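You operate a simulated robot arm through the tools that you are given. There is no shell and no other tool.

You run a simulated robot arm. Do the job below in one go: nothing can be reset, and whatever is moved stays where it is left.

JOB
Switch the hi-fi off and brush the dust off the disc player.
Fine: stop the disc, then power off before you brush; soft brush back in its place. Set down upright: soft brush. What is to be rubbed or washed off counts as gone when no trace of it is left.
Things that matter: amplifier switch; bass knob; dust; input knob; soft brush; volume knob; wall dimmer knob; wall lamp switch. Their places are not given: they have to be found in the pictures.

It is judged by the outcome, as a careful person would: the job done as asked, and still so three seconds after it is handed in. It fails if anything else is knocked over, pushed out of place, dropped, spilled or broken.

ROBOT AND FRAMES
A 7-joint arm with a two-finger parallel gripper, fixed in place. Base frame: the origin is on the floor under the middle of its stand, x ahead of it, y to its left, z up. Readings come in cm, degrees, newtons and seconds.
With the tool pointing down near the work surface it reaches from about 44 to 92 cm from the base axis. Its first joint turns from -143.0 to 143.0 degrees. Payload 3 kg.
Tool frame: the origin (TCP) lies between the finger pads and is the grasp point; the fingertips stand 3 cm ahead of it; z points along the fingers, y is the line along which they close. Largest opening 9.4 cm; finger width 2.8, thickness 1; the body of the gripper, 5 by 9.6 cm, starts 5.5 cm behind the TCP.
Orientation is told as [roll, pitch, yaw] about the base's x, y, z axes, in that order, counted from this pose: with the fingers straight down and closing along the base's y, the tool's x points along the base's -x, its y along +y and its z along -z.

CONTROLS
- The arm moves only by the tool apply_moves. Its argument "commands" is a list of rows, each an object of numbers (a shift or turn left out is 0, a gripper value left out holds the last): "ax", "ay", "az": the turn, a rotation vector about the base's x, y, z in units of 6 degrees (1.0 is 6 degrees); "x", "y", "z": the shift along the base's x, y, z in units of 50 mm (1.0 is 50 mm); "grip": the finger opening in cm, from 0 to 9.4. In form: [{"ax": .., "ay": .., "az": .., "x": .., "y": .., "z": .., "grip": ..}, ...]. A call has 1 to 20 rows; each row shifts and turns the commanded pose from where the row before left it. A call with a number of a shift or a turn outside -1 to 1 is refused whole. Rows are played at 5 a second. More than 5 cm and 8.6 degrees between two rows, or a gripper value outside its range, and nothing of the call is played. Where a pose cannot be reached the arm comes as near as it can. A force on the tool above 40 N (or 10 N above the force at the start of the call, whichever is more), or a blocked arm, ends the call early, and 0.2 s more pass. The fingers move at their own pace (about 7.2 cm/s each) and stop on an object; they squeeze with about 42 N. The grip force told is the motor's: it shows also when the fingers shut on nothing. Time passes only in rows, and 0.2 s behind the last, so rows that do not move let the fingers close. It gives the time, the measured TCP pose, the force on the tool (base axes), the opening and the grip force at its end, in the units of the frame above (readings bear some noise), with the torque about the TCP (base axes, N m) and any sound that the robot's microphone picked up.
- Cameras (640 x 400 px; columns grow to the right, rows downward): "scene" is fixed at [4.79, -50.1, 153.17]; the picture's right is [0.92, -0.39, 0.00], its down [-0.12, -0.29, -0.95] and it looks along [0.37, 0.87, -0.31] (base axes); focal length 329 px, centre (320, 200). "wrist" rides on the gripper at [7.6, 1.4, -10.2] in the tool frame; the picture's right is [-0.18, 0.98, 0.00], its down [-0.75, -0.14, -0.64] and it looks along [-0.63, -0.12, 0.77] (tool axes); focal length 243 px, centre (320, 200).
- camera(camera): a new picture of that camera. The clock stands still meanwhile.
- probe_pixels(camera, pixels): for up to 12 pixels [column, row] of the newest picture of that camera ("zoom" is the newest enlarged one), the place [x, y, z] in the base frame of the surface seen there, good to about 0.3 cm. The clock stands still meanwhile.
- inspect(camera, box): a new picture of the part [left, top, right, bottom] of that camera's present view, enlarged. The clock stands still meanwhile.
- job_done(): hands the job in; it is judged then, once.

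Unless the task says otherwise, let go and move clear before handing in.

The tools are called after "Request:" as a command line: name --argument value ..., lists and objects as JSON in quotes. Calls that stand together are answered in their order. apply_moves: Moves the arm, as the interface text tells. Its arguments: {"type":"object","properties":{"commands":{"type":"array"}},"required":["commands"]} The other tools are called the same way: camera (camera) takes a picture; probe_pixels (camera, pixels) gives the place of the surface under pixels of a picture; inspect (camera, box) takes an enlarged picture of a part of a camera's view; job_done () hands the job in.

At the start:

```text
t: 0.0
eef_pos: [32.07, 44.57, 125.35]
ee_rot: [0.0, 0.0, 0.0]
force: [0.3, -0.2, -0.8]
wrist_torque: [0.03, -0.01, 0.02]
gripper_width: 9.4
gripper_force: 0.1
```

scene: 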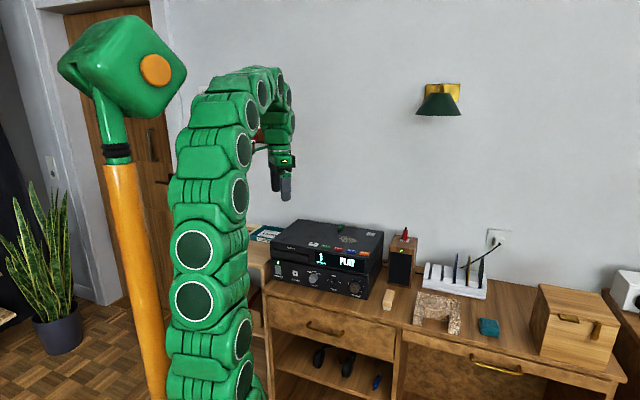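
wrist: 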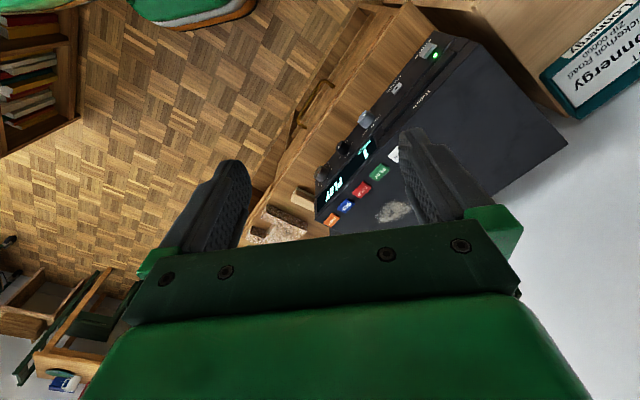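

The scene shows a hi-fi stack around pixel (325,260) with a "PLAY" display, and the wrist view shows coloured buttons on top near (330,215)-(395,155) and a dust patch at (395,212). I'll take enlarged views of these.

Request:
inspect --camera "scene" --box '[240, 200, 420, 312]'

Request:
inspect --camera "wrist" --box '[280, 30, 480, 240]'

Request:
inspect --camera "scene" --box '[370, 210, 640, 380]'

```text
3.56 times, centred on (330, 256) of scene
```

zoom: 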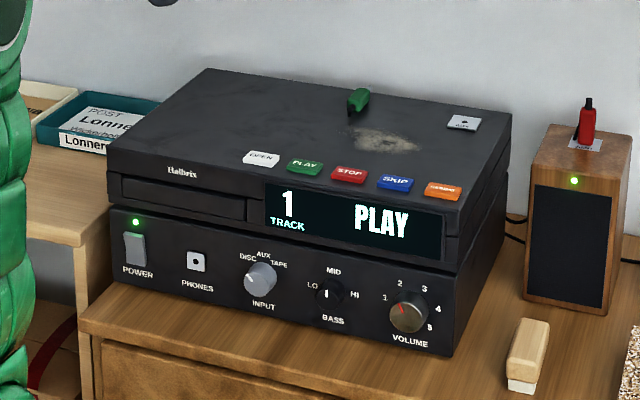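

```text
1.90 times, centred on (380, 135) of wrist
```

zoom: 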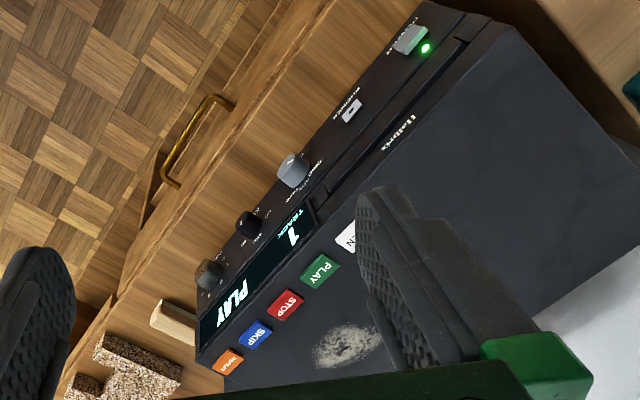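

```text
2.35 times, centred on (505, 295) of scene
```

zoom: 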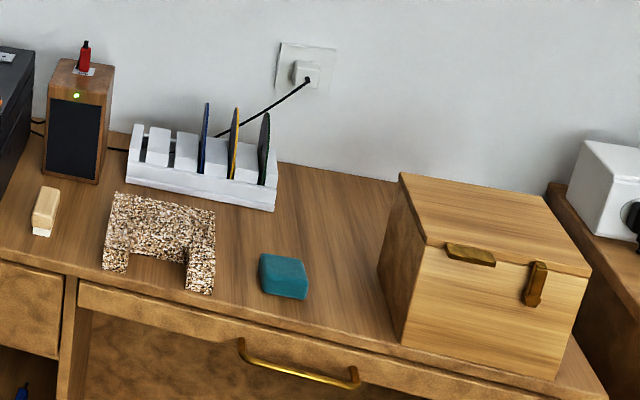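

The enlarged view shows POWER rocker at zoom (134,248), STOP at (349,175), dust at (385,140), and a block with white bristles at (527,350), likely the soft brush. I'll look closer at the odd items on top and at the brush.

Request:
inspect --camera "scene" --box '[325, 215, 385, 255]'

Request:
inspect --camera "scene" --box '[370, 220, 440, 315]'

Request:
inspect --camera "scene" --box '[260, 240, 380, 310]'

Request:
inspect --camera "scene" --box '[250, 310, 420, 400]'

Request:
inspect --camera "wrist" --box '[0, 230, 130, 400]'

Request:
probe_pixels --camera "scene" --pixels '[[278, 269], [338, 249], [340, 228], [348, 240], [388, 295], [387, 306], [383, 234], [272, 236], [296, 220], [370, 234], [364, 254], [312, 277]]'

```text
10.00 times, centred on (355, 235) of scene
```

zoom: 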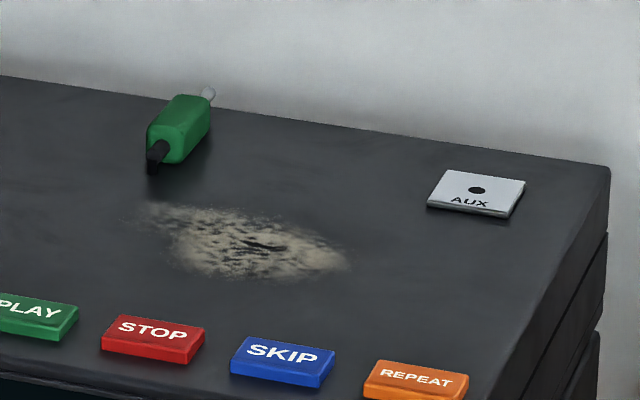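

```text
4.21 times, centred on (405, 268) of scene
```

zoom: 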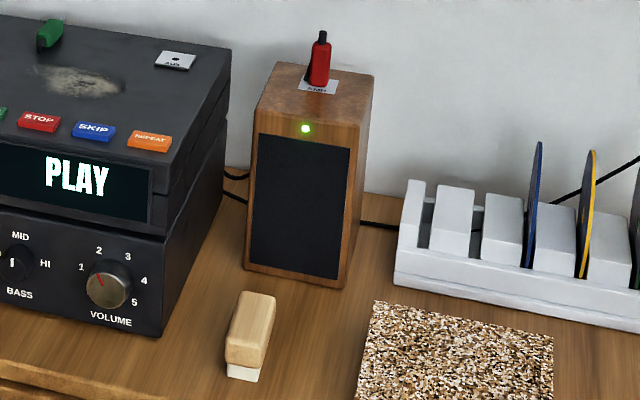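

```text
5.33 times, centred on (320, 275) of scene
```

zoom: 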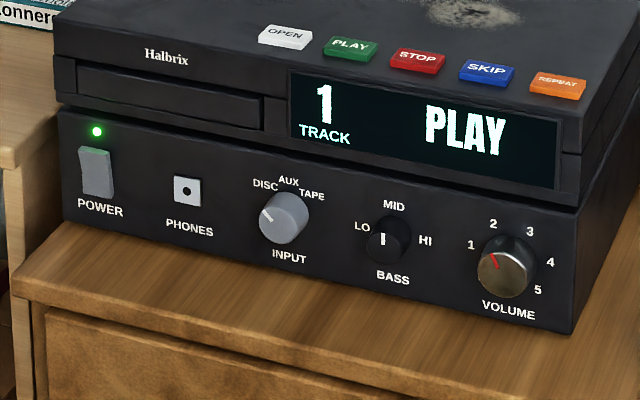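

```text
3.76 times, centred on (335, 355) of scene
```

zoom: 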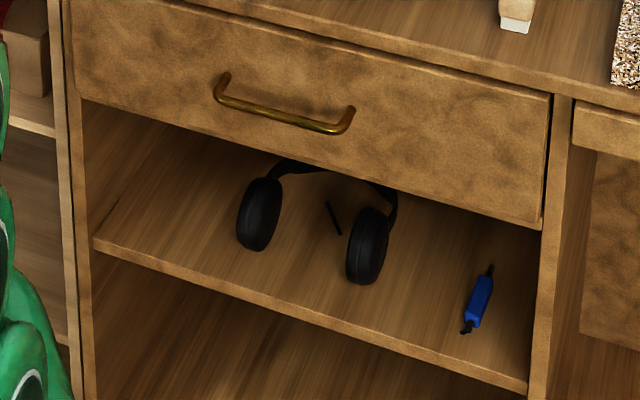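

```text
2.35 times, centred on (65, 315) of wrist
```

zoom: 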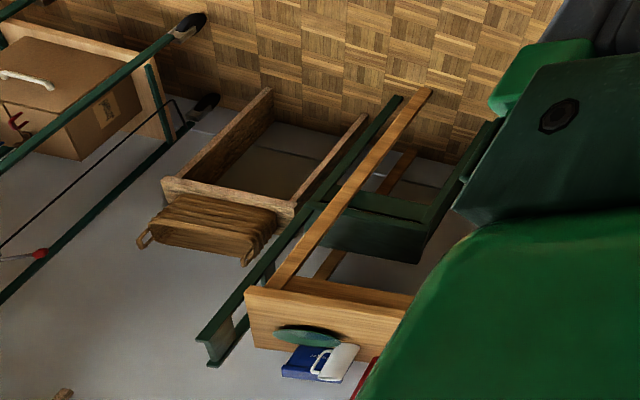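

```text
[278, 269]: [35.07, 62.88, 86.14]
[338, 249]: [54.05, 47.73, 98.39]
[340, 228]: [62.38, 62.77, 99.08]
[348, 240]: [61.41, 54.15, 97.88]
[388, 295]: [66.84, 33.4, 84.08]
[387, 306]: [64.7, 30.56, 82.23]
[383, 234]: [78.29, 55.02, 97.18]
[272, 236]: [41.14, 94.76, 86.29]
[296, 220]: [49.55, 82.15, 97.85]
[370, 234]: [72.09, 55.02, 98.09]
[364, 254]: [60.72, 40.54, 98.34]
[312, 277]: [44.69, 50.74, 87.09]
```

The power rocker is at scene (278,269) → about (35,62.9,86), STOP at (338,249) → (54,47.7,98.4), the brush near (66,32.5). I'll zoom in on the rocker, the brush and the plug for detail.

Request:
inspect --camera "scene" --box '[268, 258, 300, 278]'

Request:
inspect --camera "scene" --box '[372, 282, 404, 314]'

Request:
probe_pixels --camera "zoom" --pixels '[[100, 50], [200, 100], [300, 100], [300, 200], [400, 100], [300, 300], [200, 300], [250, 350], [450, 150], [250, 200], [350, 50], [100, 350]]'

```text
16.00 times, centred on (284, 268) of scene
```

zoom: 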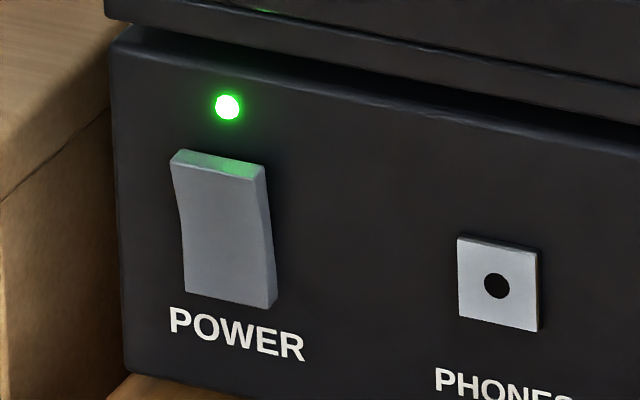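

```text
12.50 times, centred on (388, 298) of scene
```

zoom: 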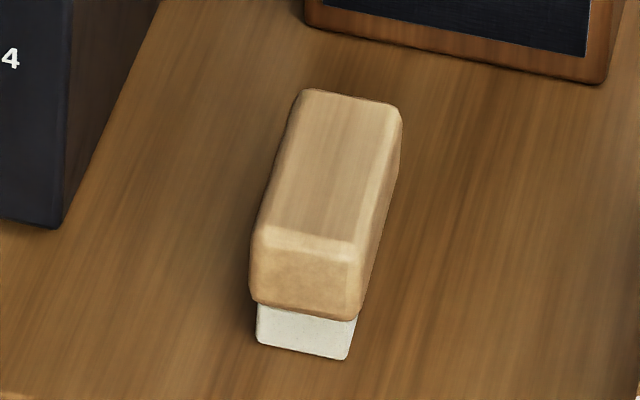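

```text
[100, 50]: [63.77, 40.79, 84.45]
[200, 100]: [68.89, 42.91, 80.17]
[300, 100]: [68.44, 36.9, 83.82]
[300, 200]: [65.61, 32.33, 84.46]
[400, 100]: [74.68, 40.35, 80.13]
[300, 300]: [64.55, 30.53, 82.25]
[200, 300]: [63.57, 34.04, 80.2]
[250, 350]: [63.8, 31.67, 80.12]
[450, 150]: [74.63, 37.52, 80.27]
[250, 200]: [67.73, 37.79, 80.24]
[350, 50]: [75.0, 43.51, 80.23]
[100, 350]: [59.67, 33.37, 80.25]
```

The brush lies with its wooden back up (z≈84.4) on the desk (z≈80.2). I'll probe its outline and the rocker's two halves more exactly.

Request:
probe_pixels --camera "zoom" --pixels '[[310, 100], [390, 115], [375, 160], [345, 235], [265, 235], [280, 170], [300, 250], [340, 170], [270, 270], [340, 290], [265, 320], [345, 340]]'

Request:
inspect --camera "scene" --box '[268, 258, 300, 278]'

Request:
probe_pixels --camera "zoom" --pixels '[[200, 155], [250, 170], [185, 175], [240, 190], [215, 190], [215, 230], [220, 280], [255, 290], [195, 280], [150, 220], [340, 240], [225, 105]]'

```text
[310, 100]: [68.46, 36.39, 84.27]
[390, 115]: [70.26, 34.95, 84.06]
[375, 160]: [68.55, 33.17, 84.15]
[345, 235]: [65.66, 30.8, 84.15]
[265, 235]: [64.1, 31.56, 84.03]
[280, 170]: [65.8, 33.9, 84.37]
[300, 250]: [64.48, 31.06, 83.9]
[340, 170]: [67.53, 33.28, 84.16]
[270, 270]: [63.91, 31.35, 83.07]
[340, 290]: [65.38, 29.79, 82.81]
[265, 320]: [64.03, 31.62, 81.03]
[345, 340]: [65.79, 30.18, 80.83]
```

```text
16.00 times, centred on (284, 268) of scene
```

zoom: 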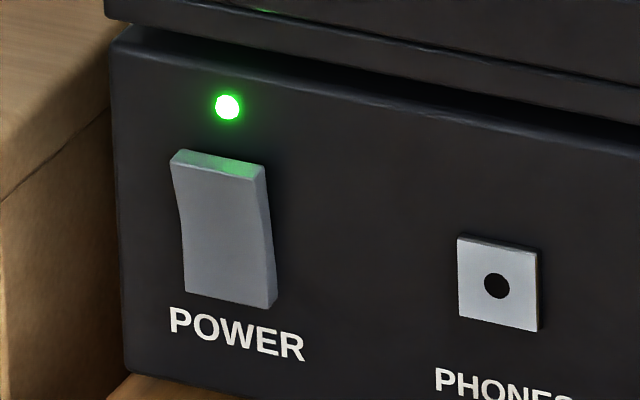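

```text
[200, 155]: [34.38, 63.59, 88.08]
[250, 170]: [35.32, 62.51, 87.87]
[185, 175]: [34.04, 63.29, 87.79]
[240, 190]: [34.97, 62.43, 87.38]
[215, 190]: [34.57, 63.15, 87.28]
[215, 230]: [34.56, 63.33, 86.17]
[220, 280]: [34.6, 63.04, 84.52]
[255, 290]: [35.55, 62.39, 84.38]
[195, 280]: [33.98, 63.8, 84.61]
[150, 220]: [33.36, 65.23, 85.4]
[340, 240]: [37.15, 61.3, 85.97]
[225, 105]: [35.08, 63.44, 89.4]
```

The rocker's upper half leans out at the top (zoom (170,155)→(180,215)) while its lower half is flush, so its top is what must be pushed in. The hi-fi front runs at about -47°; I'll turn the tool about 43° in yaw and move over the front of the player with fingers closed for a closer look.

Request:
apply_moves --commands '[{"az": 0.896, "x": 0.398, "y": -0.064, "z": -0.184, "grip": 0}, {"az": 0.896, "x": 0.398, "y": -0.064, "z": -0.184, "grip": 0}, {"az": 0.896, "x": 0.398, "y": -0.064, "z": -0.184, "grip": 0}, {"az": 0.896, "x": 0.398, "y": -0.064, "z": -0.184, "grip": 0}, {"az": 0.896, "x": 0.398, "y": -0.064, "z": -0.184, "grip": 0}, {"az": 0.896, "x": 0.398, "y": -0.064, "z": -0.184, "grip": 0}, {"az": 0.896, "x": 0.398, "y": -0.064, "z": -0.184, "grip": 0}, {"az": 0.896, "x": 0.398, "y": -0.064, "z": -0.184, "grip": 0}, {"grip": 0}, {"grip": 0}]'

Request:
camera --camera "wrist"

Request:
camera --camera "scene"

```text
t: 2.2
eef_pos: [48.04, 41.9, 117.99]
ee_rot: [-0.1, 0.0, 43.0]
force: [-0.2, 0.8, 0.2]
wrist_torque: [-0.02, -0.01, 0.02]
gripper_width: 0.0
gripper_force: 32.7
```

```text
taken
```

wrist: 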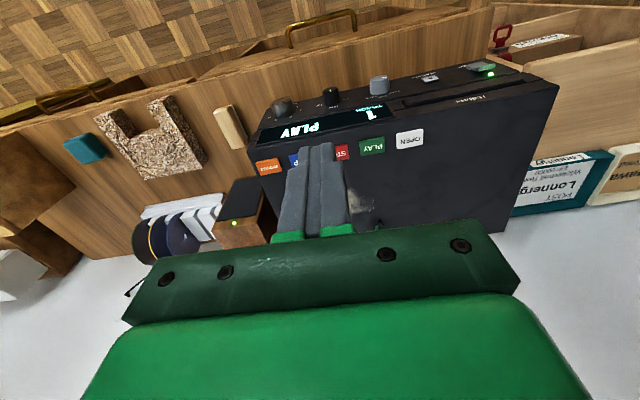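

```text
taken
```

scene: 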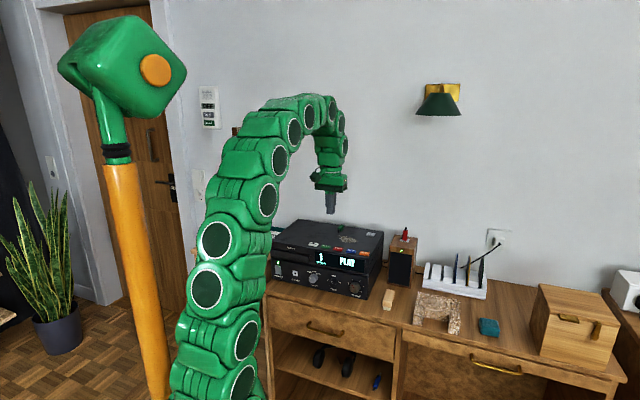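

The wrist view shows the button row: orange (268,166), blue (295,158), red STOP (341,152), green PLAY (371,146), white OPEN (409,139). I'll probe these along with the front panel and brush points.

Request:
probe_pixels --camera "wrist" --pixels '[[268, 166], [342, 153], [371, 146], [409, 139], [220, 110], [236, 148], [262, 147], [555, 88], [490, 228], [380, 230], [480, 70], [229, 128]]'

Request:
inspect --camera "wrist" --box '[240, 60, 440, 240]'

Request:
inspect --camera "wrist" --box '[420, 40, 560, 130]'

Request:
inspect --camera "scene" --box '[265, 210, 385, 300]'

```text
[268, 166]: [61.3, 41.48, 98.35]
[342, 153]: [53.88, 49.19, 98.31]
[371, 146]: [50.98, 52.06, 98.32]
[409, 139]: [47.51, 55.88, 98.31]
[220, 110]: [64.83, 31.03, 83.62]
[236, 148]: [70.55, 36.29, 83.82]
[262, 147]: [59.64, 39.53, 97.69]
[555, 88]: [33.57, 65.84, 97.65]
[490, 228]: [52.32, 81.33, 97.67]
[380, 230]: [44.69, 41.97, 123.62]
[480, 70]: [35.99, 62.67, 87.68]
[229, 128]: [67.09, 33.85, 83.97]
```

```text
2.22 times, centred on (340, 150) of wrist
```

zoom: 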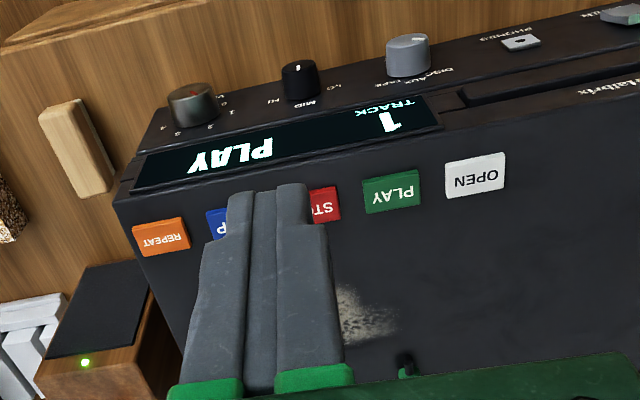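

```text
4.44 times, centred on (490, 85) of wrist
```

zoom: 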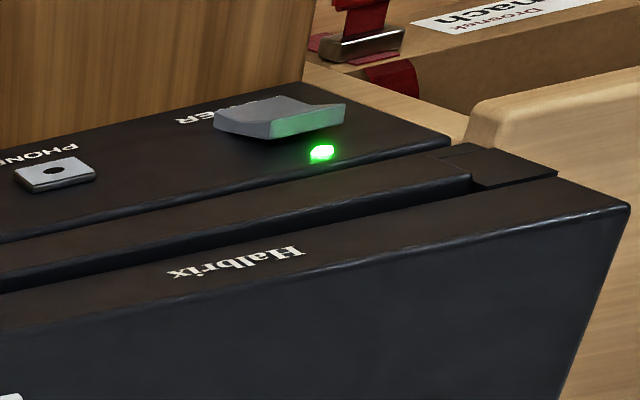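

```text
4.44 times, centred on (325, 255) of scene
```

zoom: 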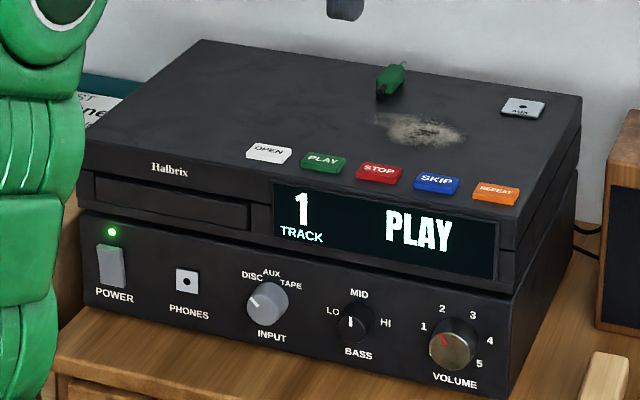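

STOP's centre works out to about (54.4,48.5,98.3), and the wrist zoom confirms the rocker's upper lip sticks out. I'll move the closed fingertips to about 2.5 cm above STOP.

Request:
apply_moves --commands '[{"az": 0.083, "x": 0.318, "y": 0.33, "z": -0.5, "grip": 0}, {"az": 0.083, "x": 0.318, "y": 0.33, "z": -0.7, "grip": 0}, {"az": 0.083, "x": 0.318, "y": 0.33, "z": -0.8, "grip": 0}, {"az": 0.083, "x": 0.318, "y": 0.33, "z": -0.8, "grip": 0}, {"grip": 0}]'

Request:
camera --camera "wrist"

Request:
inspect --camera "scene" --box '[265, 190, 395, 290]'

```text
t: 3.4
eef_pos: [54.58, 48.62, 104.07]
ee_rot: [0.0, -0.1, 45.0]
force: [0.2, 0.5, -0.3]
wrist_torque: [0.02, 0.01, 0.01]
gripper_width: 0.0
gripper_force: 32.8
```

```text
taken
```

wrist: 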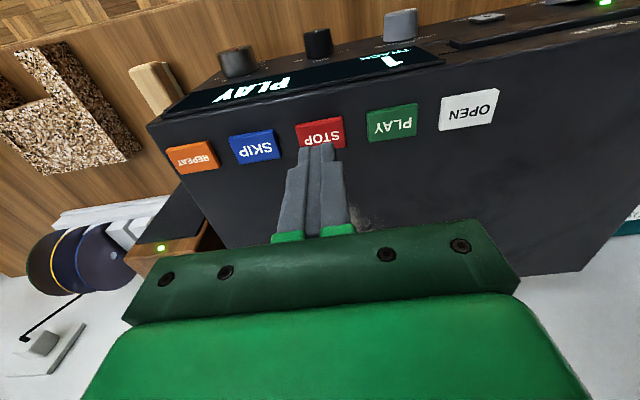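

```text
4.00 times, centred on (330, 240) of scene
```

zoom: 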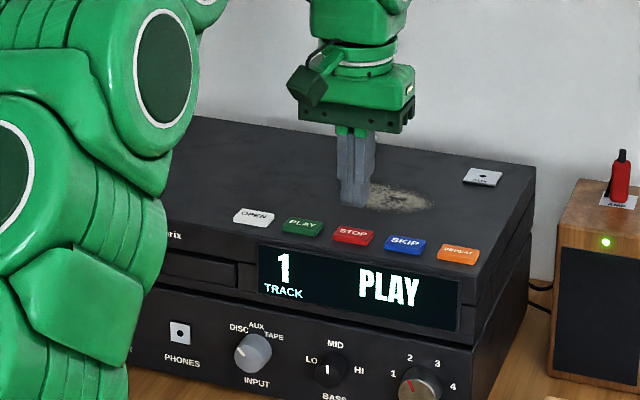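

The fingertips hang above STOP (wrist (320,140)). I'll probe STOP's corners in the wrist view to check alignment.

Request:
probe_pixels --camera "wrist" --pixels '[[298, 128], [338, 120], [342, 145], [301, 146], [320, 132], [372, 112], [415, 106], [369, 138], [416, 132], [255, 147], [318, 160], [392, 122]]'

```text
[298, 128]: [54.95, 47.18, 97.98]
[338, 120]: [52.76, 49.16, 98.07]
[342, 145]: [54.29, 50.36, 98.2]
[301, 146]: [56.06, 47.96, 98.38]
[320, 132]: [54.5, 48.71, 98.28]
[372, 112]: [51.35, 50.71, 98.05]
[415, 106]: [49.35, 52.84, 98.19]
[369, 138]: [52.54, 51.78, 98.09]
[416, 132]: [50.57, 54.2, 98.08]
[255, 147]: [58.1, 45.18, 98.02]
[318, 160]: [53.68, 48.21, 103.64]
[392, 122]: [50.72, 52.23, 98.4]
```

STOP's corners centre on (54.5,48.7), matching the TCP. I'll lower to just above contact, then press in small steps.

Request:
apply_moves --commands '[{"z": -0.25, "grip": 0}, {"z": -0.2, "grip": 0}, {"z": -0.08}, {"z": -0.04}, {"z": -0.04}]'

```text
t: 4.6
eef_pos: [54.44, 48.67, 100.91]
ee_rot: [-0.1, 0.1, 45.1]
force: [-0.4, 0.5, 2.7]
wrist_torque: [0.04, 0.0, 0.03]
gripper_width: 0.01
gripper_force: 32.7
heard: click
```

A click was heard with a 2.7 N push at TCP z=100.9. I'll check the display.

Request:
inspect --camera "scene" --box '[265, 190, 395, 290]'

```text
4.00 times, centred on (330, 240) of scene
```

zoom: 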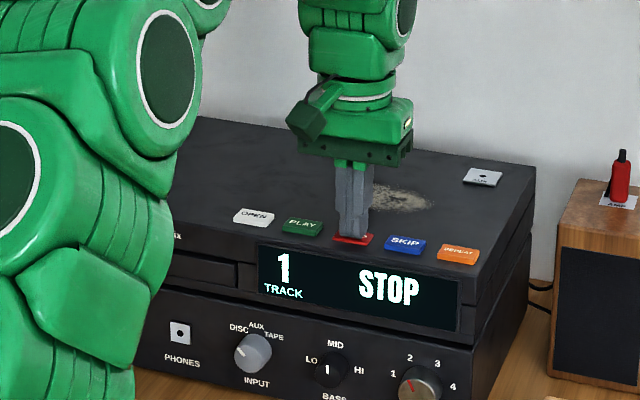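

The display now reads STOP. I'll lift off and swing back in front of the power rocker at a safe height while tilting the fingers 45° toward the front panel.

Request:
apply_moves --commands '[{"z": 0.4, "grip": 0}, {"z": 0.9}, {"z": 1.0}, {"z": 0.2}, {"x": -0.85, "y": 0.26, "ax": 0.88, "ay": -0.886}, {"x": -0.85, "y": 0.26, "ax": 0.88, "ay": -0.886}, {"x": -0.85, "y": 0.26, "ax": 0.88, "ay": -0.886}, {"x": -0.85, "y": 0.26, "ax": 0.88, "ay": -0.886}, {"x": -0.85, "y": 0.26, "ax": 0.88, "ay": -0.886}, {"x": -0.85, "y": 0.26, "ax": 0.88, "ay": -0.886}, {"x": -0.2, "y": 0.0}, {}]'

Request:
camera --camera "wrist"

Request:
camera --camera "scene"

```text
t: 7.4
eef_pos: [28.56, 56.92, 107.73]
ee_rot: [13.3, -33.2, 32.7]
force: [-0.2, -0.8, -0.9]
wrist_torque: [0.01, -0.01, 0.01]
gripper_width: 0.0
gripper_force: 33.3
stopped in row 12: the arm was blocked; the commanded pose is now the measured one
```

```text
taken
```

wrist: 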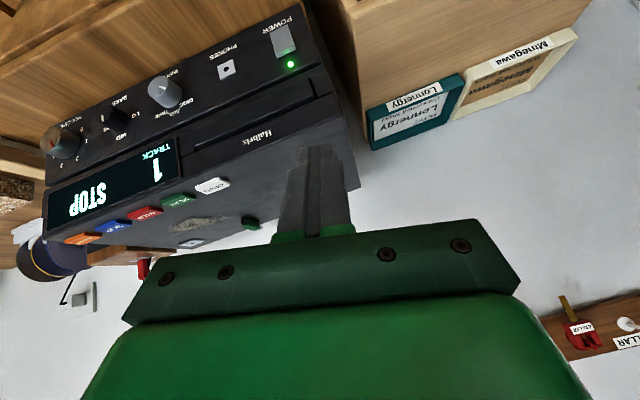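

```text
taken
```

scene: 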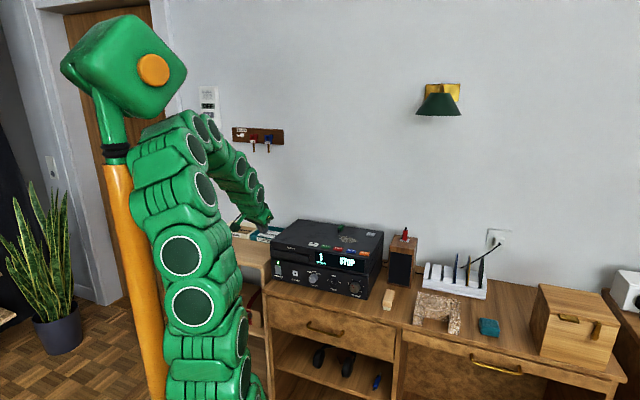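

The display reads STOP, but the 45° tilt couldn't be reached this close in (rot is [13,-33,33] instead). A tilt of about 25° still keeps the gripper body clear of the panel, so I'll reorient to that at this height.

Request:
apply_moves --commands '[{"ax": -0.793, "ay": -0.052, "az": 0.322, "x": 0.073, "y": 0.08, "grip": 0}, {"ax": -0.793, "ay": -0.052, "az": 0.322, "x": 0.073, "y": 0.08}, {"ax": -0.793, "ay": -0.052, "az": 0.322, "x": 0.073, "y": 0.08}, {}]'

```text
t: 8.4
eef_pos: [29.68, 57.99, 107.17]
ee_rot: [-0.6, -24.5, 45.6]
force: [-0.6, 0.1, 0.2]
wrist_torque: [-0.01, 0.01, 0.02]
gripper_width: 0.01
gripper_force: 32.9
```

The pose is now [−0.6,−24.5,45.6] at (29.7,58.0,107.2), as intended. I'll look at the rocker from here.

Request:
camera --camera "wrist"

Request:
inspect --camera "wrist" --box '[240, 20, 440, 145]'

```text
taken
```

wrist: 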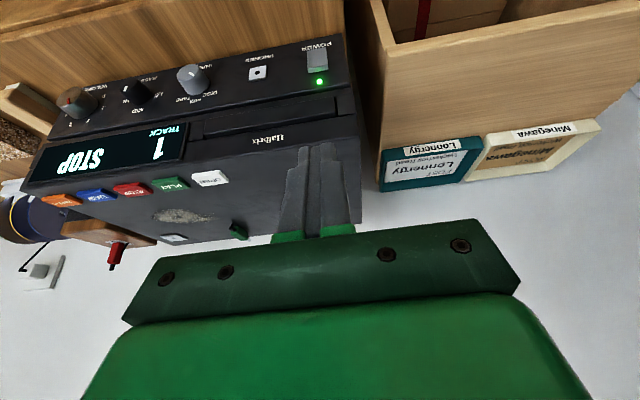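

```text
3.20 times, centred on (340, 82) of wrist
```

zoom: 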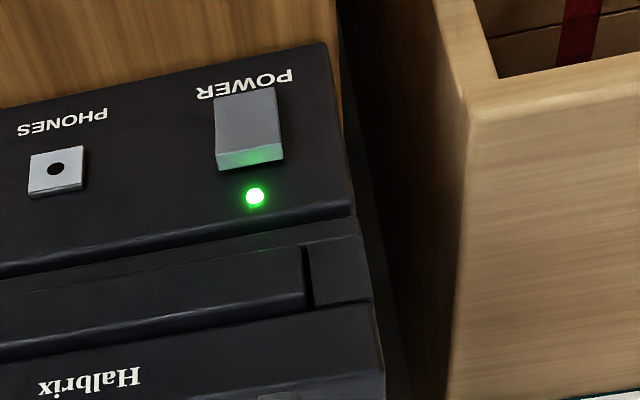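

The rocker is clearly visible at zoom (247,125) with its lip at row ~150, next to a wooden cabinet at the left (zoom x>440). I'll probe the rocker lip and the cabinet's edges for clearance.

Request:
probe_pixels --camera "zoom" --pixels '[[222, 148], [275, 140], [248, 143], [248, 125], [248, 100], [222, 165], [276, 158], [470, 110], [450, 60], [480, 95], [435, 5], [340, 200]]'

Request:
probe_pixels --camera "wrist" --pixels '[[393, 45], [500, 30], [372, 3], [430, 150], [395, 20], [450, 30]]'

```text
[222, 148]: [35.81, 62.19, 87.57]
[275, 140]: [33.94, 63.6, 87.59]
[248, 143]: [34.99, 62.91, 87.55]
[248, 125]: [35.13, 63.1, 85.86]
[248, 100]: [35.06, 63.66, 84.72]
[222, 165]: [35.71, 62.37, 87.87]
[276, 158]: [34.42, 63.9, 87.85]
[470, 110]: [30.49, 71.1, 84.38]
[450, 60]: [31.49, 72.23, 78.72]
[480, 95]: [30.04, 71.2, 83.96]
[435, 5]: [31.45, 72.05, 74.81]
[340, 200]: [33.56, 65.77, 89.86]
```

```text
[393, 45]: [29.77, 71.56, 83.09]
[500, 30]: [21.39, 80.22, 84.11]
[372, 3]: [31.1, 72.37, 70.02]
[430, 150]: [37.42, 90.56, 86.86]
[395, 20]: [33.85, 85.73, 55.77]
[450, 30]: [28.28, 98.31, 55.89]
```

The rocker lip is centred near (34.9,62.9,87.6), and the cabinet lies lower and further back. I'll descend in front of the panel so the fingertip's leading corner is level with the rocker's upper part.

Request:
apply_moves --commands '[{"z": -0.894, "grip": 0}, {"z": -0.894}, {"z": -0.894}, {"z": -0.894}, {}]'

Request:
camera --camera "wrist"

Request:
inspect --camera "scene" --box '[230, 200, 350, 300]'

```text
t: 9.6
eef_pos: [29.6, 58.31, 90.3]
ee_rot: [-0.2, -25.6, 45.8]
force: [-0.4, -1.6, 0.1]
wrist_torque: [0.0, 0.02, -0.01]
gripper_width: 0.01
gripper_force: 33.3
```

```text
taken
```

wrist: 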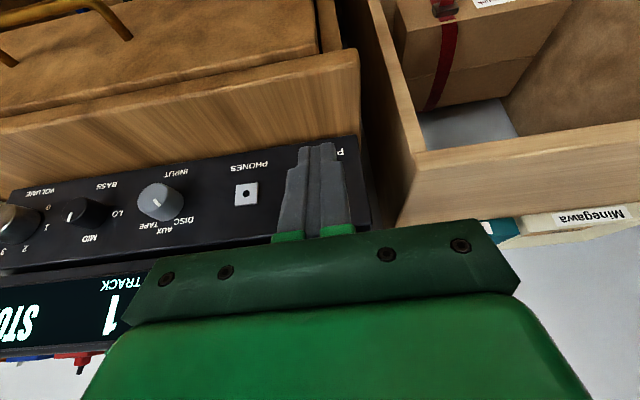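

```text
4.00 times, centred on (290, 250) of scene
```

zoom: 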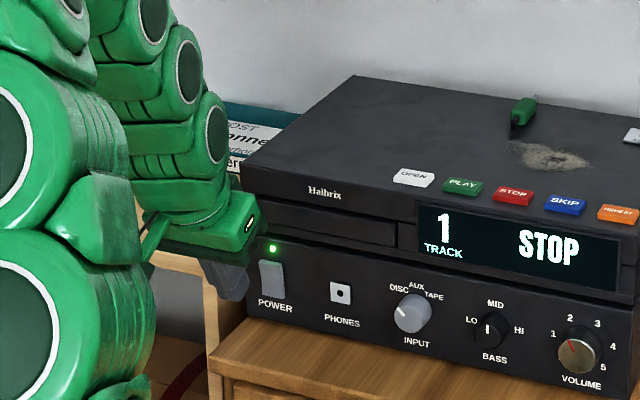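

The fingers sit just left-front of the rocker (scene zoom (230,280)), but z reads 90.3 rather than 89.3. I'll wait a moment to see if it settles.

Request:
apply_moves --commands '[{}, {}]'

```text
t: 10.2
eef_pos: [29.58, 58.2, 90.28]
ee_rot: [-0.2, -25.5, 45.7]
force: [-0.3, 0.8, 0.4]
wrist_torque: [0.0, 0.04, -0.01]
gripper_width: 0.0
gripper_force: 33.6
```

It has settled at z≈90.3, probably a joint limit at this tilt; the corner would pass just over the lip. I'll ease the tilt to about 20° and see if the height comes down.

Request:
apply_moves --commands '[{"ax": -0.587, "ay": 0.59, "grip": 0}, {}, {}]'

```text
t: 11.0
eef_pos: [29.47, 58.2, 90.34]
ee_rot: [0.0, -20.4, 45.6]
force: [-0.3, -0.6, 0.5]
wrist_torque: [0.01, 0.01, 0.0]
gripper_width: 0.0
gripper_force: 33.3
```

Tilt is now 20° with z still 90.3, so I'll simply command it down about 0.9 cm.

Request:
apply_moves --commands '[{"z": -0.17, "x": 0.03, "y": -0.02, "grip": 0}, {}, {}]'

```text
t: 11.8
eef_pos: [29.6, 58.03, 89.48]
ee_rot: [-0.2, -20.6, 45.6]
force: [0.2, 0.3, -0.2]
wrist_torque: [-0.03, -0.01, -0.03]
gripper_width: 0.02
gripper_force: 33.0
```

Now at (29.6,58.0,89.5), with the leading corner level at z≈87.1 and ~4.5 cm short of the rocker lip. I'll advance 3.6 cm toward the panel and look.

Request:
apply_moves --commands '[{"x": 0.18, "y": 0.16, "grip": 0}, {"x": 0.18, "y": 0.16}, {"x": 0.17, "y": 0.16}, {}, {}]'

Request:
camera --camera "wrist"

Request:
inspect --camera "scene" --box '[250, 230, 330, 290]'

```text
t: 13.0
eef_pos: [32.11, 60.5, 89.56]
ee_rot: [-0.1, -20.4, 45.7]
force: [0.3, 0.1, 1.0]
wrist_torque: [-0.03, -0.02, 0.0]
gripper_width: 0.0
gripper_force: 33.0
```

```text
taken
```

wrist: 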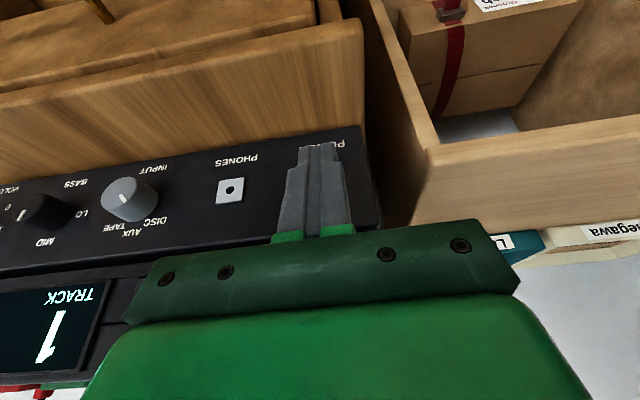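

```text
6.67 times, centred on (290, 260) of scene
```

zoom: 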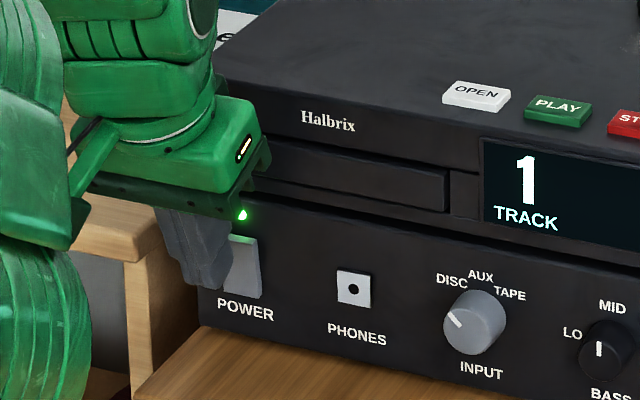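

The fingertip is close to the rocker (zoom (210,285)), LED still lit at (242,215). I'll probe the fingertip against the rocker before pressing.

Request:
probe_pixels --camera "zoom" --pixels '[[205, 280], [222, 275], [225, 250], [240, 285], [250, 245], [252, 290], [190, 280], [210, 288], [265, 165], [255, 185]]'

Request:
inspect --camera "scene" --box '[264, 250, 296, 282]'

```text
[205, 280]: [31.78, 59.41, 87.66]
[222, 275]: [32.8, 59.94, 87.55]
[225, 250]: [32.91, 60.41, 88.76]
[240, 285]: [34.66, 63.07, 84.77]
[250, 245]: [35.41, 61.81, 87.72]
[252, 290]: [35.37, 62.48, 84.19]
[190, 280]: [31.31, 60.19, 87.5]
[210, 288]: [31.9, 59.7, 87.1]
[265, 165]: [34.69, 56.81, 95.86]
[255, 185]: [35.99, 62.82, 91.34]
```

```text
12.50 times, centred on (280, 266) of scene
```

zoom: 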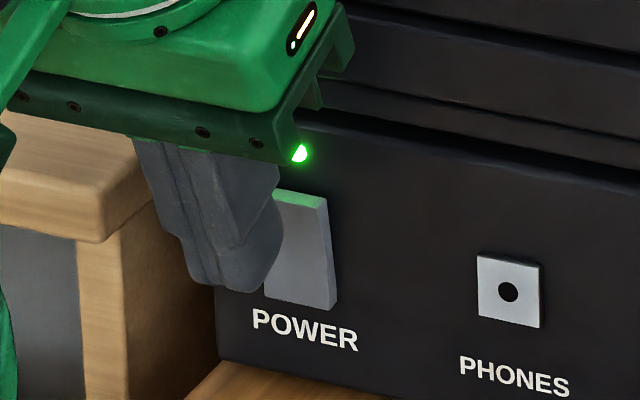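

The fingertip is aligned with the rocker's upper lip, about 1 cm short of it. I'll close in with small steps.

Request:
apply_moves --commands '[{"x": 0.036, "y": 0.035, "z": -0.04, "grip": 0}, {"x": 0.036, "y": 0.035}, {"x": 0.036, "y": 0.035}, {"x": 0.036, "y": 0.035}, {}]'

```text
t: 14.2
eef_pos: [32.86, 61.22, 89.32]
ee_rot: [-0.1, -20.4, 45.6]
force: [-0.9, -0.7, 0.2]
wrist_torque: [0.02, -0.03, 0.0]
gripper_width: 0.0
gripper_force: 32.7
```

Only about 1 N so far, so contact is just beginning or near. I'll keep pressing in 2 mm steps.

Request:
apply_moves --commands '[{"x": 0.03, "y": 0.03, "grip": 0}, {"x": 0.03, "y": 0.03}, {}]'

```text
t: 15.0
eef_pos: [33.2, 61.51, 89.3]
ee_rot: [-0.1, -20.5, 45.6]
force: [0.2, -0.9, -0.4]
wrist_torque: [-0.02, 0.02, 0.02]
gripper_width: 0.0
gripper_force: 33.0
```

Request:
apply_moves --commands '[{"x": 0.03, "y": 0.03, "grip": 0}, {"x": 0.03, "y": 0.03}, {}]'

Request:
inspect --camera "scene" --box '[264, 250, 296, 282]'

```text
t: 15.6
eef_pos: [33.26, 61.61, 89.12]
ee_rot: [-0.2, -20.1, 45.7]
force: [-7.5, -7.5, 5.0]
wrist_torque: [-0.1, 0.09, -0.02]
gripper_width: 0.0
gripper_force: 32.6
stopped in row 2: the force on the tool passed its limit at 49 N (the readings are from after the stop); the commanded pose is now the measured one
```

```text
12.50 times, centred on (280, 266) of scene
```

zoom: 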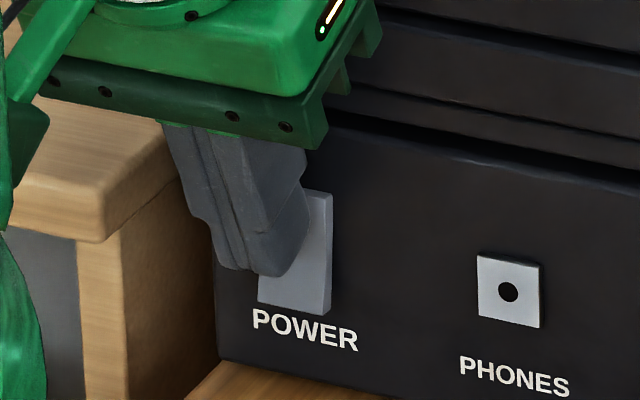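

The push hit a firm stop (49 N peak) and the green glow on the rocker lip appears gone, while POWER/PHONES lettering is unmoved. I'll back off gently and look.

Request:
apply_moves --commands '[{"x": -0.1, "y": -0.1, "grip": 0}, {"x": -0.2, "y": -0.2}, {"x": -0.3, "y": -0.3}, {}]'

Request:
inspect --camera "scene" --box '[260, 210, 390, 300]'

Request:
inspect --camera "scene" --box '[268, 258, 300, 278]'

```text
t: 16.6
eef_pos: [30.2, 58.66, 89.14]
ee_rot: [-0.2, -20.4, 45.8]
force: [-1.0, -0.3, -0.1]
wrist_torque: [0.03, -0.02, 0.0]
gripper_width: 0.01
gripper_force: 33.5
```

```text
4.44 times, centred on (325, 255) of scene
```

zoom: 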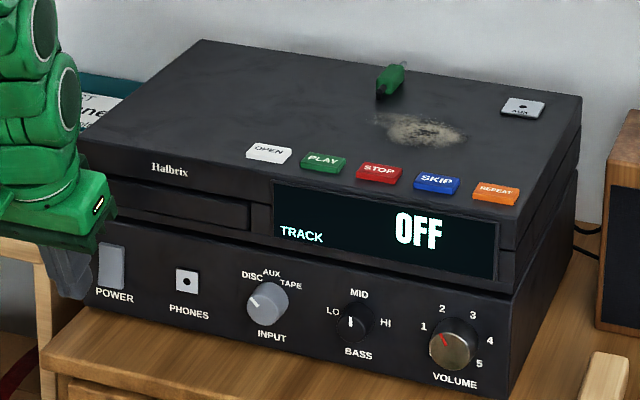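

```text
16.00 times, centred on (284, 268) of scene
```

zoom: 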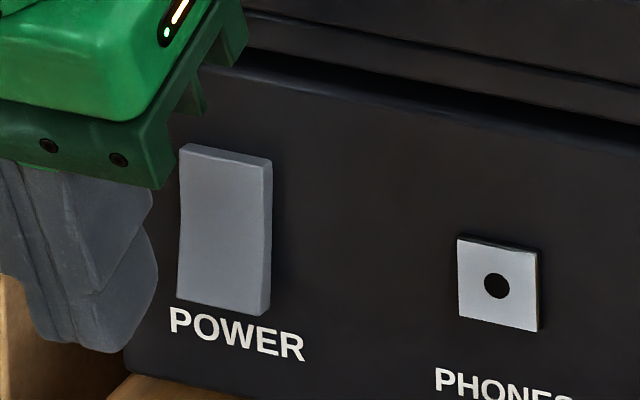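

The display now reads OFF, the rocker has flipped, and the hi-fi hasn't moved. Next I'll lift away, straighten the tool, open the fingers and travel over to above the brush.

Request:
apply_moves --commands '[{"x": -0.1, "y": -0.1, "z": 0.7, "grip": 0}, {"z": 0.95}, {"z": 0.95}, {"z": 0.95}, {"z": 0.95, "ax": -0.6, "ay": 0.6}, {"x": 0.738, "y": -0.48, "ax": -0.6, "ay": 0.6}, {"x": 0.738, "y": -0.48, "ax": -0.6, "ay": 0.6}, {"x": 0.738, "y": -0.48, "ax": -0.6, "ay": 0.6, "az": -0.13}, {"x": 0.738, "y": -0.48}, {"x": 0.738, "y": -0.48}, {"x": 0.738, "y": -0.48}, {"x": 0.738, "y": -0.48}, {"x": 0.738, "y": -0.48, "grip": 6.5}, {"x": 0.738, "y": -0.48, "grip": 6.5}, {"x": 0.738, "y": -0.48, "grip": 6.5}, {"grip": 6.5}, {"grip": 6.5}]'

Request:
camera --camera "wrist"

Request:
camera --camera "scene"

```text
t: 20.2
eef_pos: [66.49, 34.29, 111.51]
ee_rot: [0.0, 0.1, 44.9]
force: [0.1, -0.6, -0.9]
wrist_torque: [0.02, 0.01, -0.05]
gripper_width: 6.5
gripper_force: 0.0
```

```text
taken
```

wrist: 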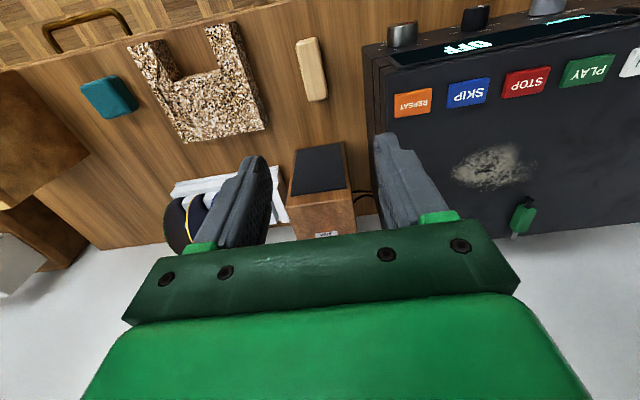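

```text
taken
```

scene: 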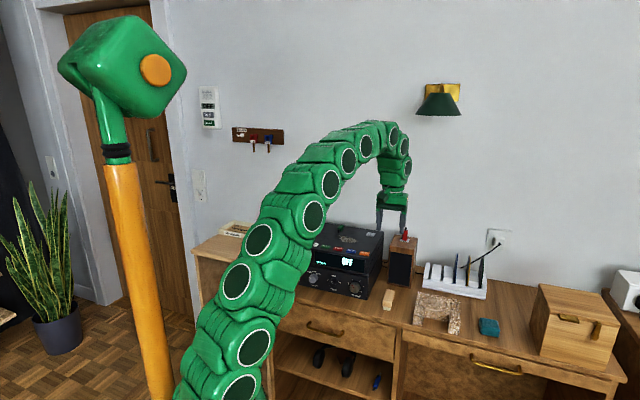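

The brush is at wrist (311,68), the dust at (493,167) and the green plug at (523,215). I'll probe the outlines of all three.

Request:
probe_pixels --camera "wrist" --pixels '[[297, 42], [316, 38], [327, 96], [308, 101], [306, 70], [311, 68], [321, 66], [312, 98], [306, 42], [330, 70], [292, 155], [343, 148]]'

Request:
probe_pixels --camera "wrist" --pixels '[[455, 168], [452, 175], [490, 145], [518, 148], [536, 162], [530, 180], [495, 190], [470, 186], [525, 197], [515, 237], [535, 215], [514, 210]]'

Request:
inspect --camera "wrist" --box '[430, 120, 570, 250]'

Request:
inspect --camera "wrist" --box '[270, 10, 380, 120]'

```text
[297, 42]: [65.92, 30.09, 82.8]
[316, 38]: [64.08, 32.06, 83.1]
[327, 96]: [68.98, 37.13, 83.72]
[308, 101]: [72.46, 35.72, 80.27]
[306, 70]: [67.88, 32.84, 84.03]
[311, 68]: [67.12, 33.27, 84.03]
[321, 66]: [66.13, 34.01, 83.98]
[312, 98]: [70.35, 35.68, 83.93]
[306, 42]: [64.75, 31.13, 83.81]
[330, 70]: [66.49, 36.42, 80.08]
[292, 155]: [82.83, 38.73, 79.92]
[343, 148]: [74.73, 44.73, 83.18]
```

```text
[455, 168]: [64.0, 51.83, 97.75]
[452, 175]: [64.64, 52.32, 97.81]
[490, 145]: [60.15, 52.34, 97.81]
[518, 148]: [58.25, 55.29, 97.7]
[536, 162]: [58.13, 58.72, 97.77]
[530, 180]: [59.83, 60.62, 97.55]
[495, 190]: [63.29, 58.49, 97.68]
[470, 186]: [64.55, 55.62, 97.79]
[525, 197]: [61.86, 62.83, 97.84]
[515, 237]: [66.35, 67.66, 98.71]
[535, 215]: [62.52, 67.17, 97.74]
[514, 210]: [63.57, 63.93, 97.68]
```

```text
3.08 times, centred on (500, 185) of wrist
```

zoom: 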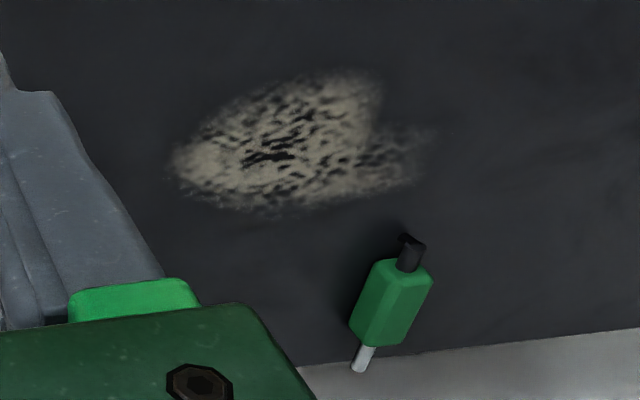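

```text
3.64 times, centred on (325, 65) of wrist
```

zoom: 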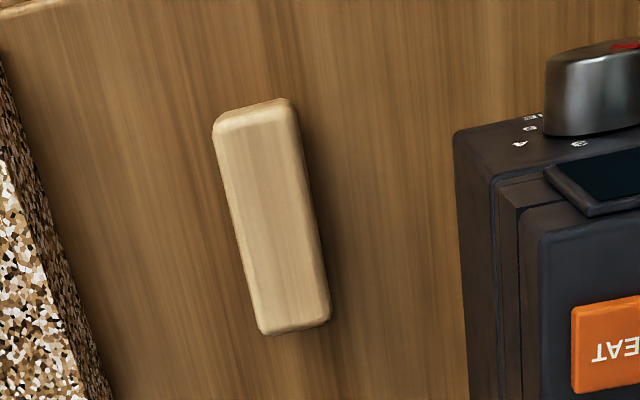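

The brush is centred at about (67.2,33.4) with its long axis along 45°, 3 cm wide; the dust spans roughly 9.5×7 cm and the plug's near end is ~2 cm behind it. I'll centre over the brush and descend with fingers open.

Request:
apply_moves --commands '[{"x": 0.14, "y": -0.18, "z": -0.5, "grip": 6.5}, {"z": -0.9}, {"z": -0.9}, {"z": -0.9}, {"z": -0.9}, {"z": -0.6}, {}, {}]'

Request:
camera --camera "wrist"

Request:
inspect --camera "scene" --box '[350, 240, 430, 320]'

```text
t: 22.0
eef_pos: [67.48, 33.1, 88.09]
ee_rot: [0.0, 0.0, 44.8]
force: [-0.1, -0.5, 0.9]
wrist_torque: [0.01, 0.03, -0.01]
gripper_width: 6.52
gripper_force: 0.0
```

```text
taken
```

wrist: 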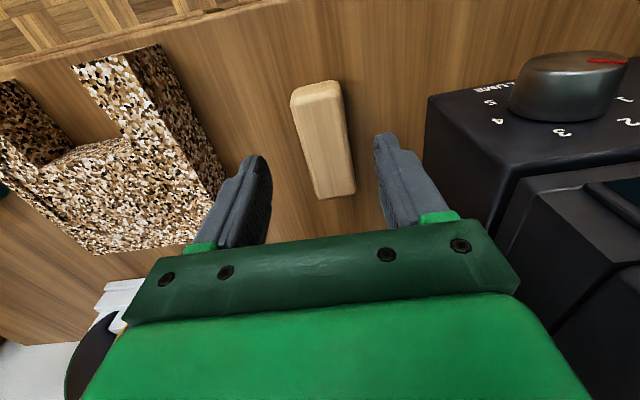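

```text
5.00 times, centred on (390, 280) of scene
```

zoom: 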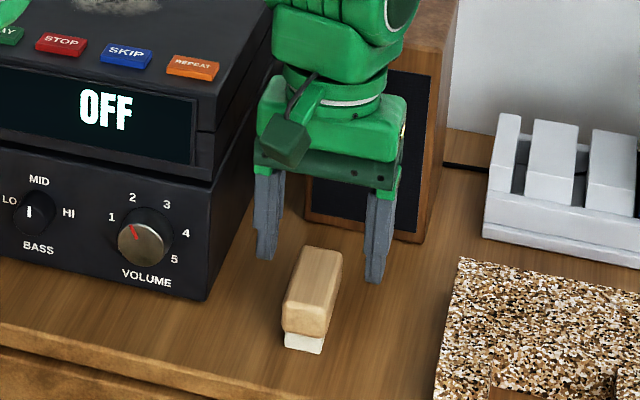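

The brush sits between the open fingers (wrist (323,140)). I'll probe its outline again from this closer view.

Request:
probe_pixels --camera "wrist" --pixels '[[293, 95], [338, 85], [353, 185], [320, 193], [323, 140], [305, 140], [345, 135], [315, 87], [336, 190], [316, 104], [336, 175]]'

```text
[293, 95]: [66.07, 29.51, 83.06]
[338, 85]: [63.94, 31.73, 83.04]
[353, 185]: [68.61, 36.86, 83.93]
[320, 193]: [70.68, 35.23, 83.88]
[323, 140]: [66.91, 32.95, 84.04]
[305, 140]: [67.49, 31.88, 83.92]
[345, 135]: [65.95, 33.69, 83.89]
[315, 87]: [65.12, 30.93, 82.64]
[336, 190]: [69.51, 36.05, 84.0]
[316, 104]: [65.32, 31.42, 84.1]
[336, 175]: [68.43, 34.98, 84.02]
```

The brush's axis comes out nearer 48° and its centre at about (67.3,33.3). I'll turn 3° to match, trim the position and descend to grasp depth.

Request:
apply_moves --commands '[{"az": 0.45, "x": -0.04, "y": 0.04, "grip": 6.5}, {"z": -0.4}, {"z": -0.4}, {}, {}]'

Request:
camera --camera "wrist"

Request:
inspect --camera "scene" --box '[360, 260, 420, 320]'

```text
t: 23.2
eef_pos: [67.28, 33.28, 84.05]
ee_rot: [0.1, 0.0, 47.5]
force: [0.5, 0.3, 0.1]
wrist_torque: [0.01, 0.02, -0.02]
gripper_width: 6.52
gripper_force: 0.0
```

```text
taken
```

wrist: 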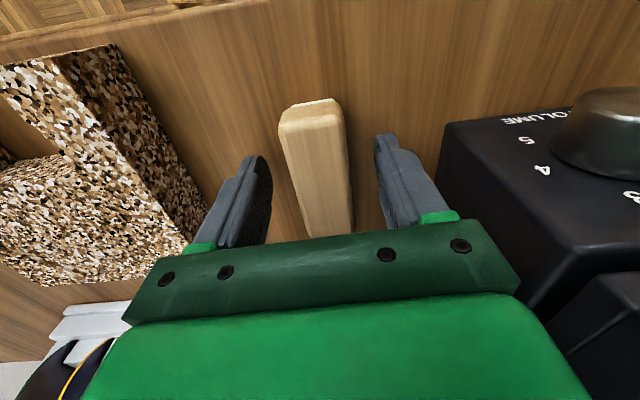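

```text
6.67 times, centred on (390, 290) of scene
```

zoom: 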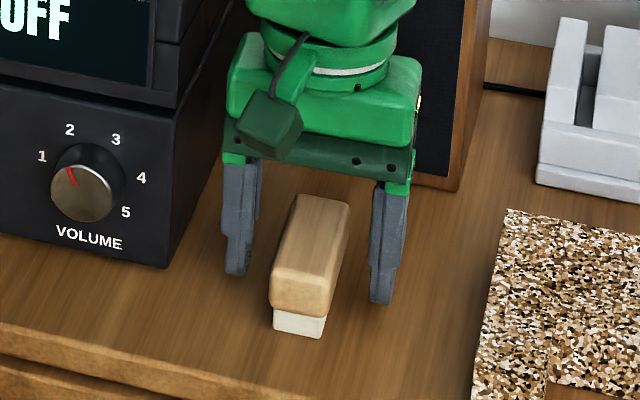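

The fingers straddle the brush with clearance. I'll probe the brush edges level with the TCP (row 188) to centre precisely before closing.

Request:
probe_pixels --camera "wrist" --pixels '[[304, 188], [350, 188], [327, 188], [294, 140], [342, 140], [320, 140], [312, 225], [350, 225]]'

```text
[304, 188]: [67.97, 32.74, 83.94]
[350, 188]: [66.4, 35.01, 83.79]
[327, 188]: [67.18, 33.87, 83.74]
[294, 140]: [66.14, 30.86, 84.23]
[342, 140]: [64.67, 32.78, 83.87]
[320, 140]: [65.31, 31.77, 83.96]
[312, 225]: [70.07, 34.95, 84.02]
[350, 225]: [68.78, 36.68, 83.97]
```

Edge midpoints put the brush about 0.3 cm toward the tool's +y side and its axis near 46°. I'll trim by that and close the fingers.

Request:
apply_moves --commands '[{"az": -0.22, "x": -0.044, "y": 0.04, "grip": 6.5}, {"grip": 6.5}, {"grip": 4.5}, {"grip": 3.6}, {}]'

Request:
camera --camera "wrist"

```text
t: 24.4
eef_pos: [67.09, 33.56, 84.18]
ee_rot: [0.0, 0.2, 46.2]
force: [1.0, -0.2, -0.1]
wrist_torque: [0.01, -0.01, 0.02]
gripper_width: 3.65
gripper_force: 0.1
```

```text
taken
```

wrist: 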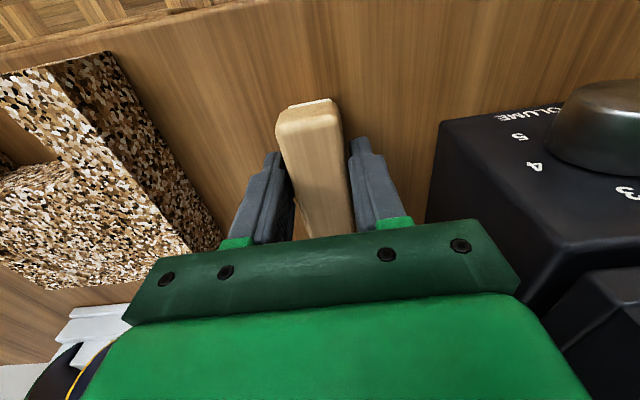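

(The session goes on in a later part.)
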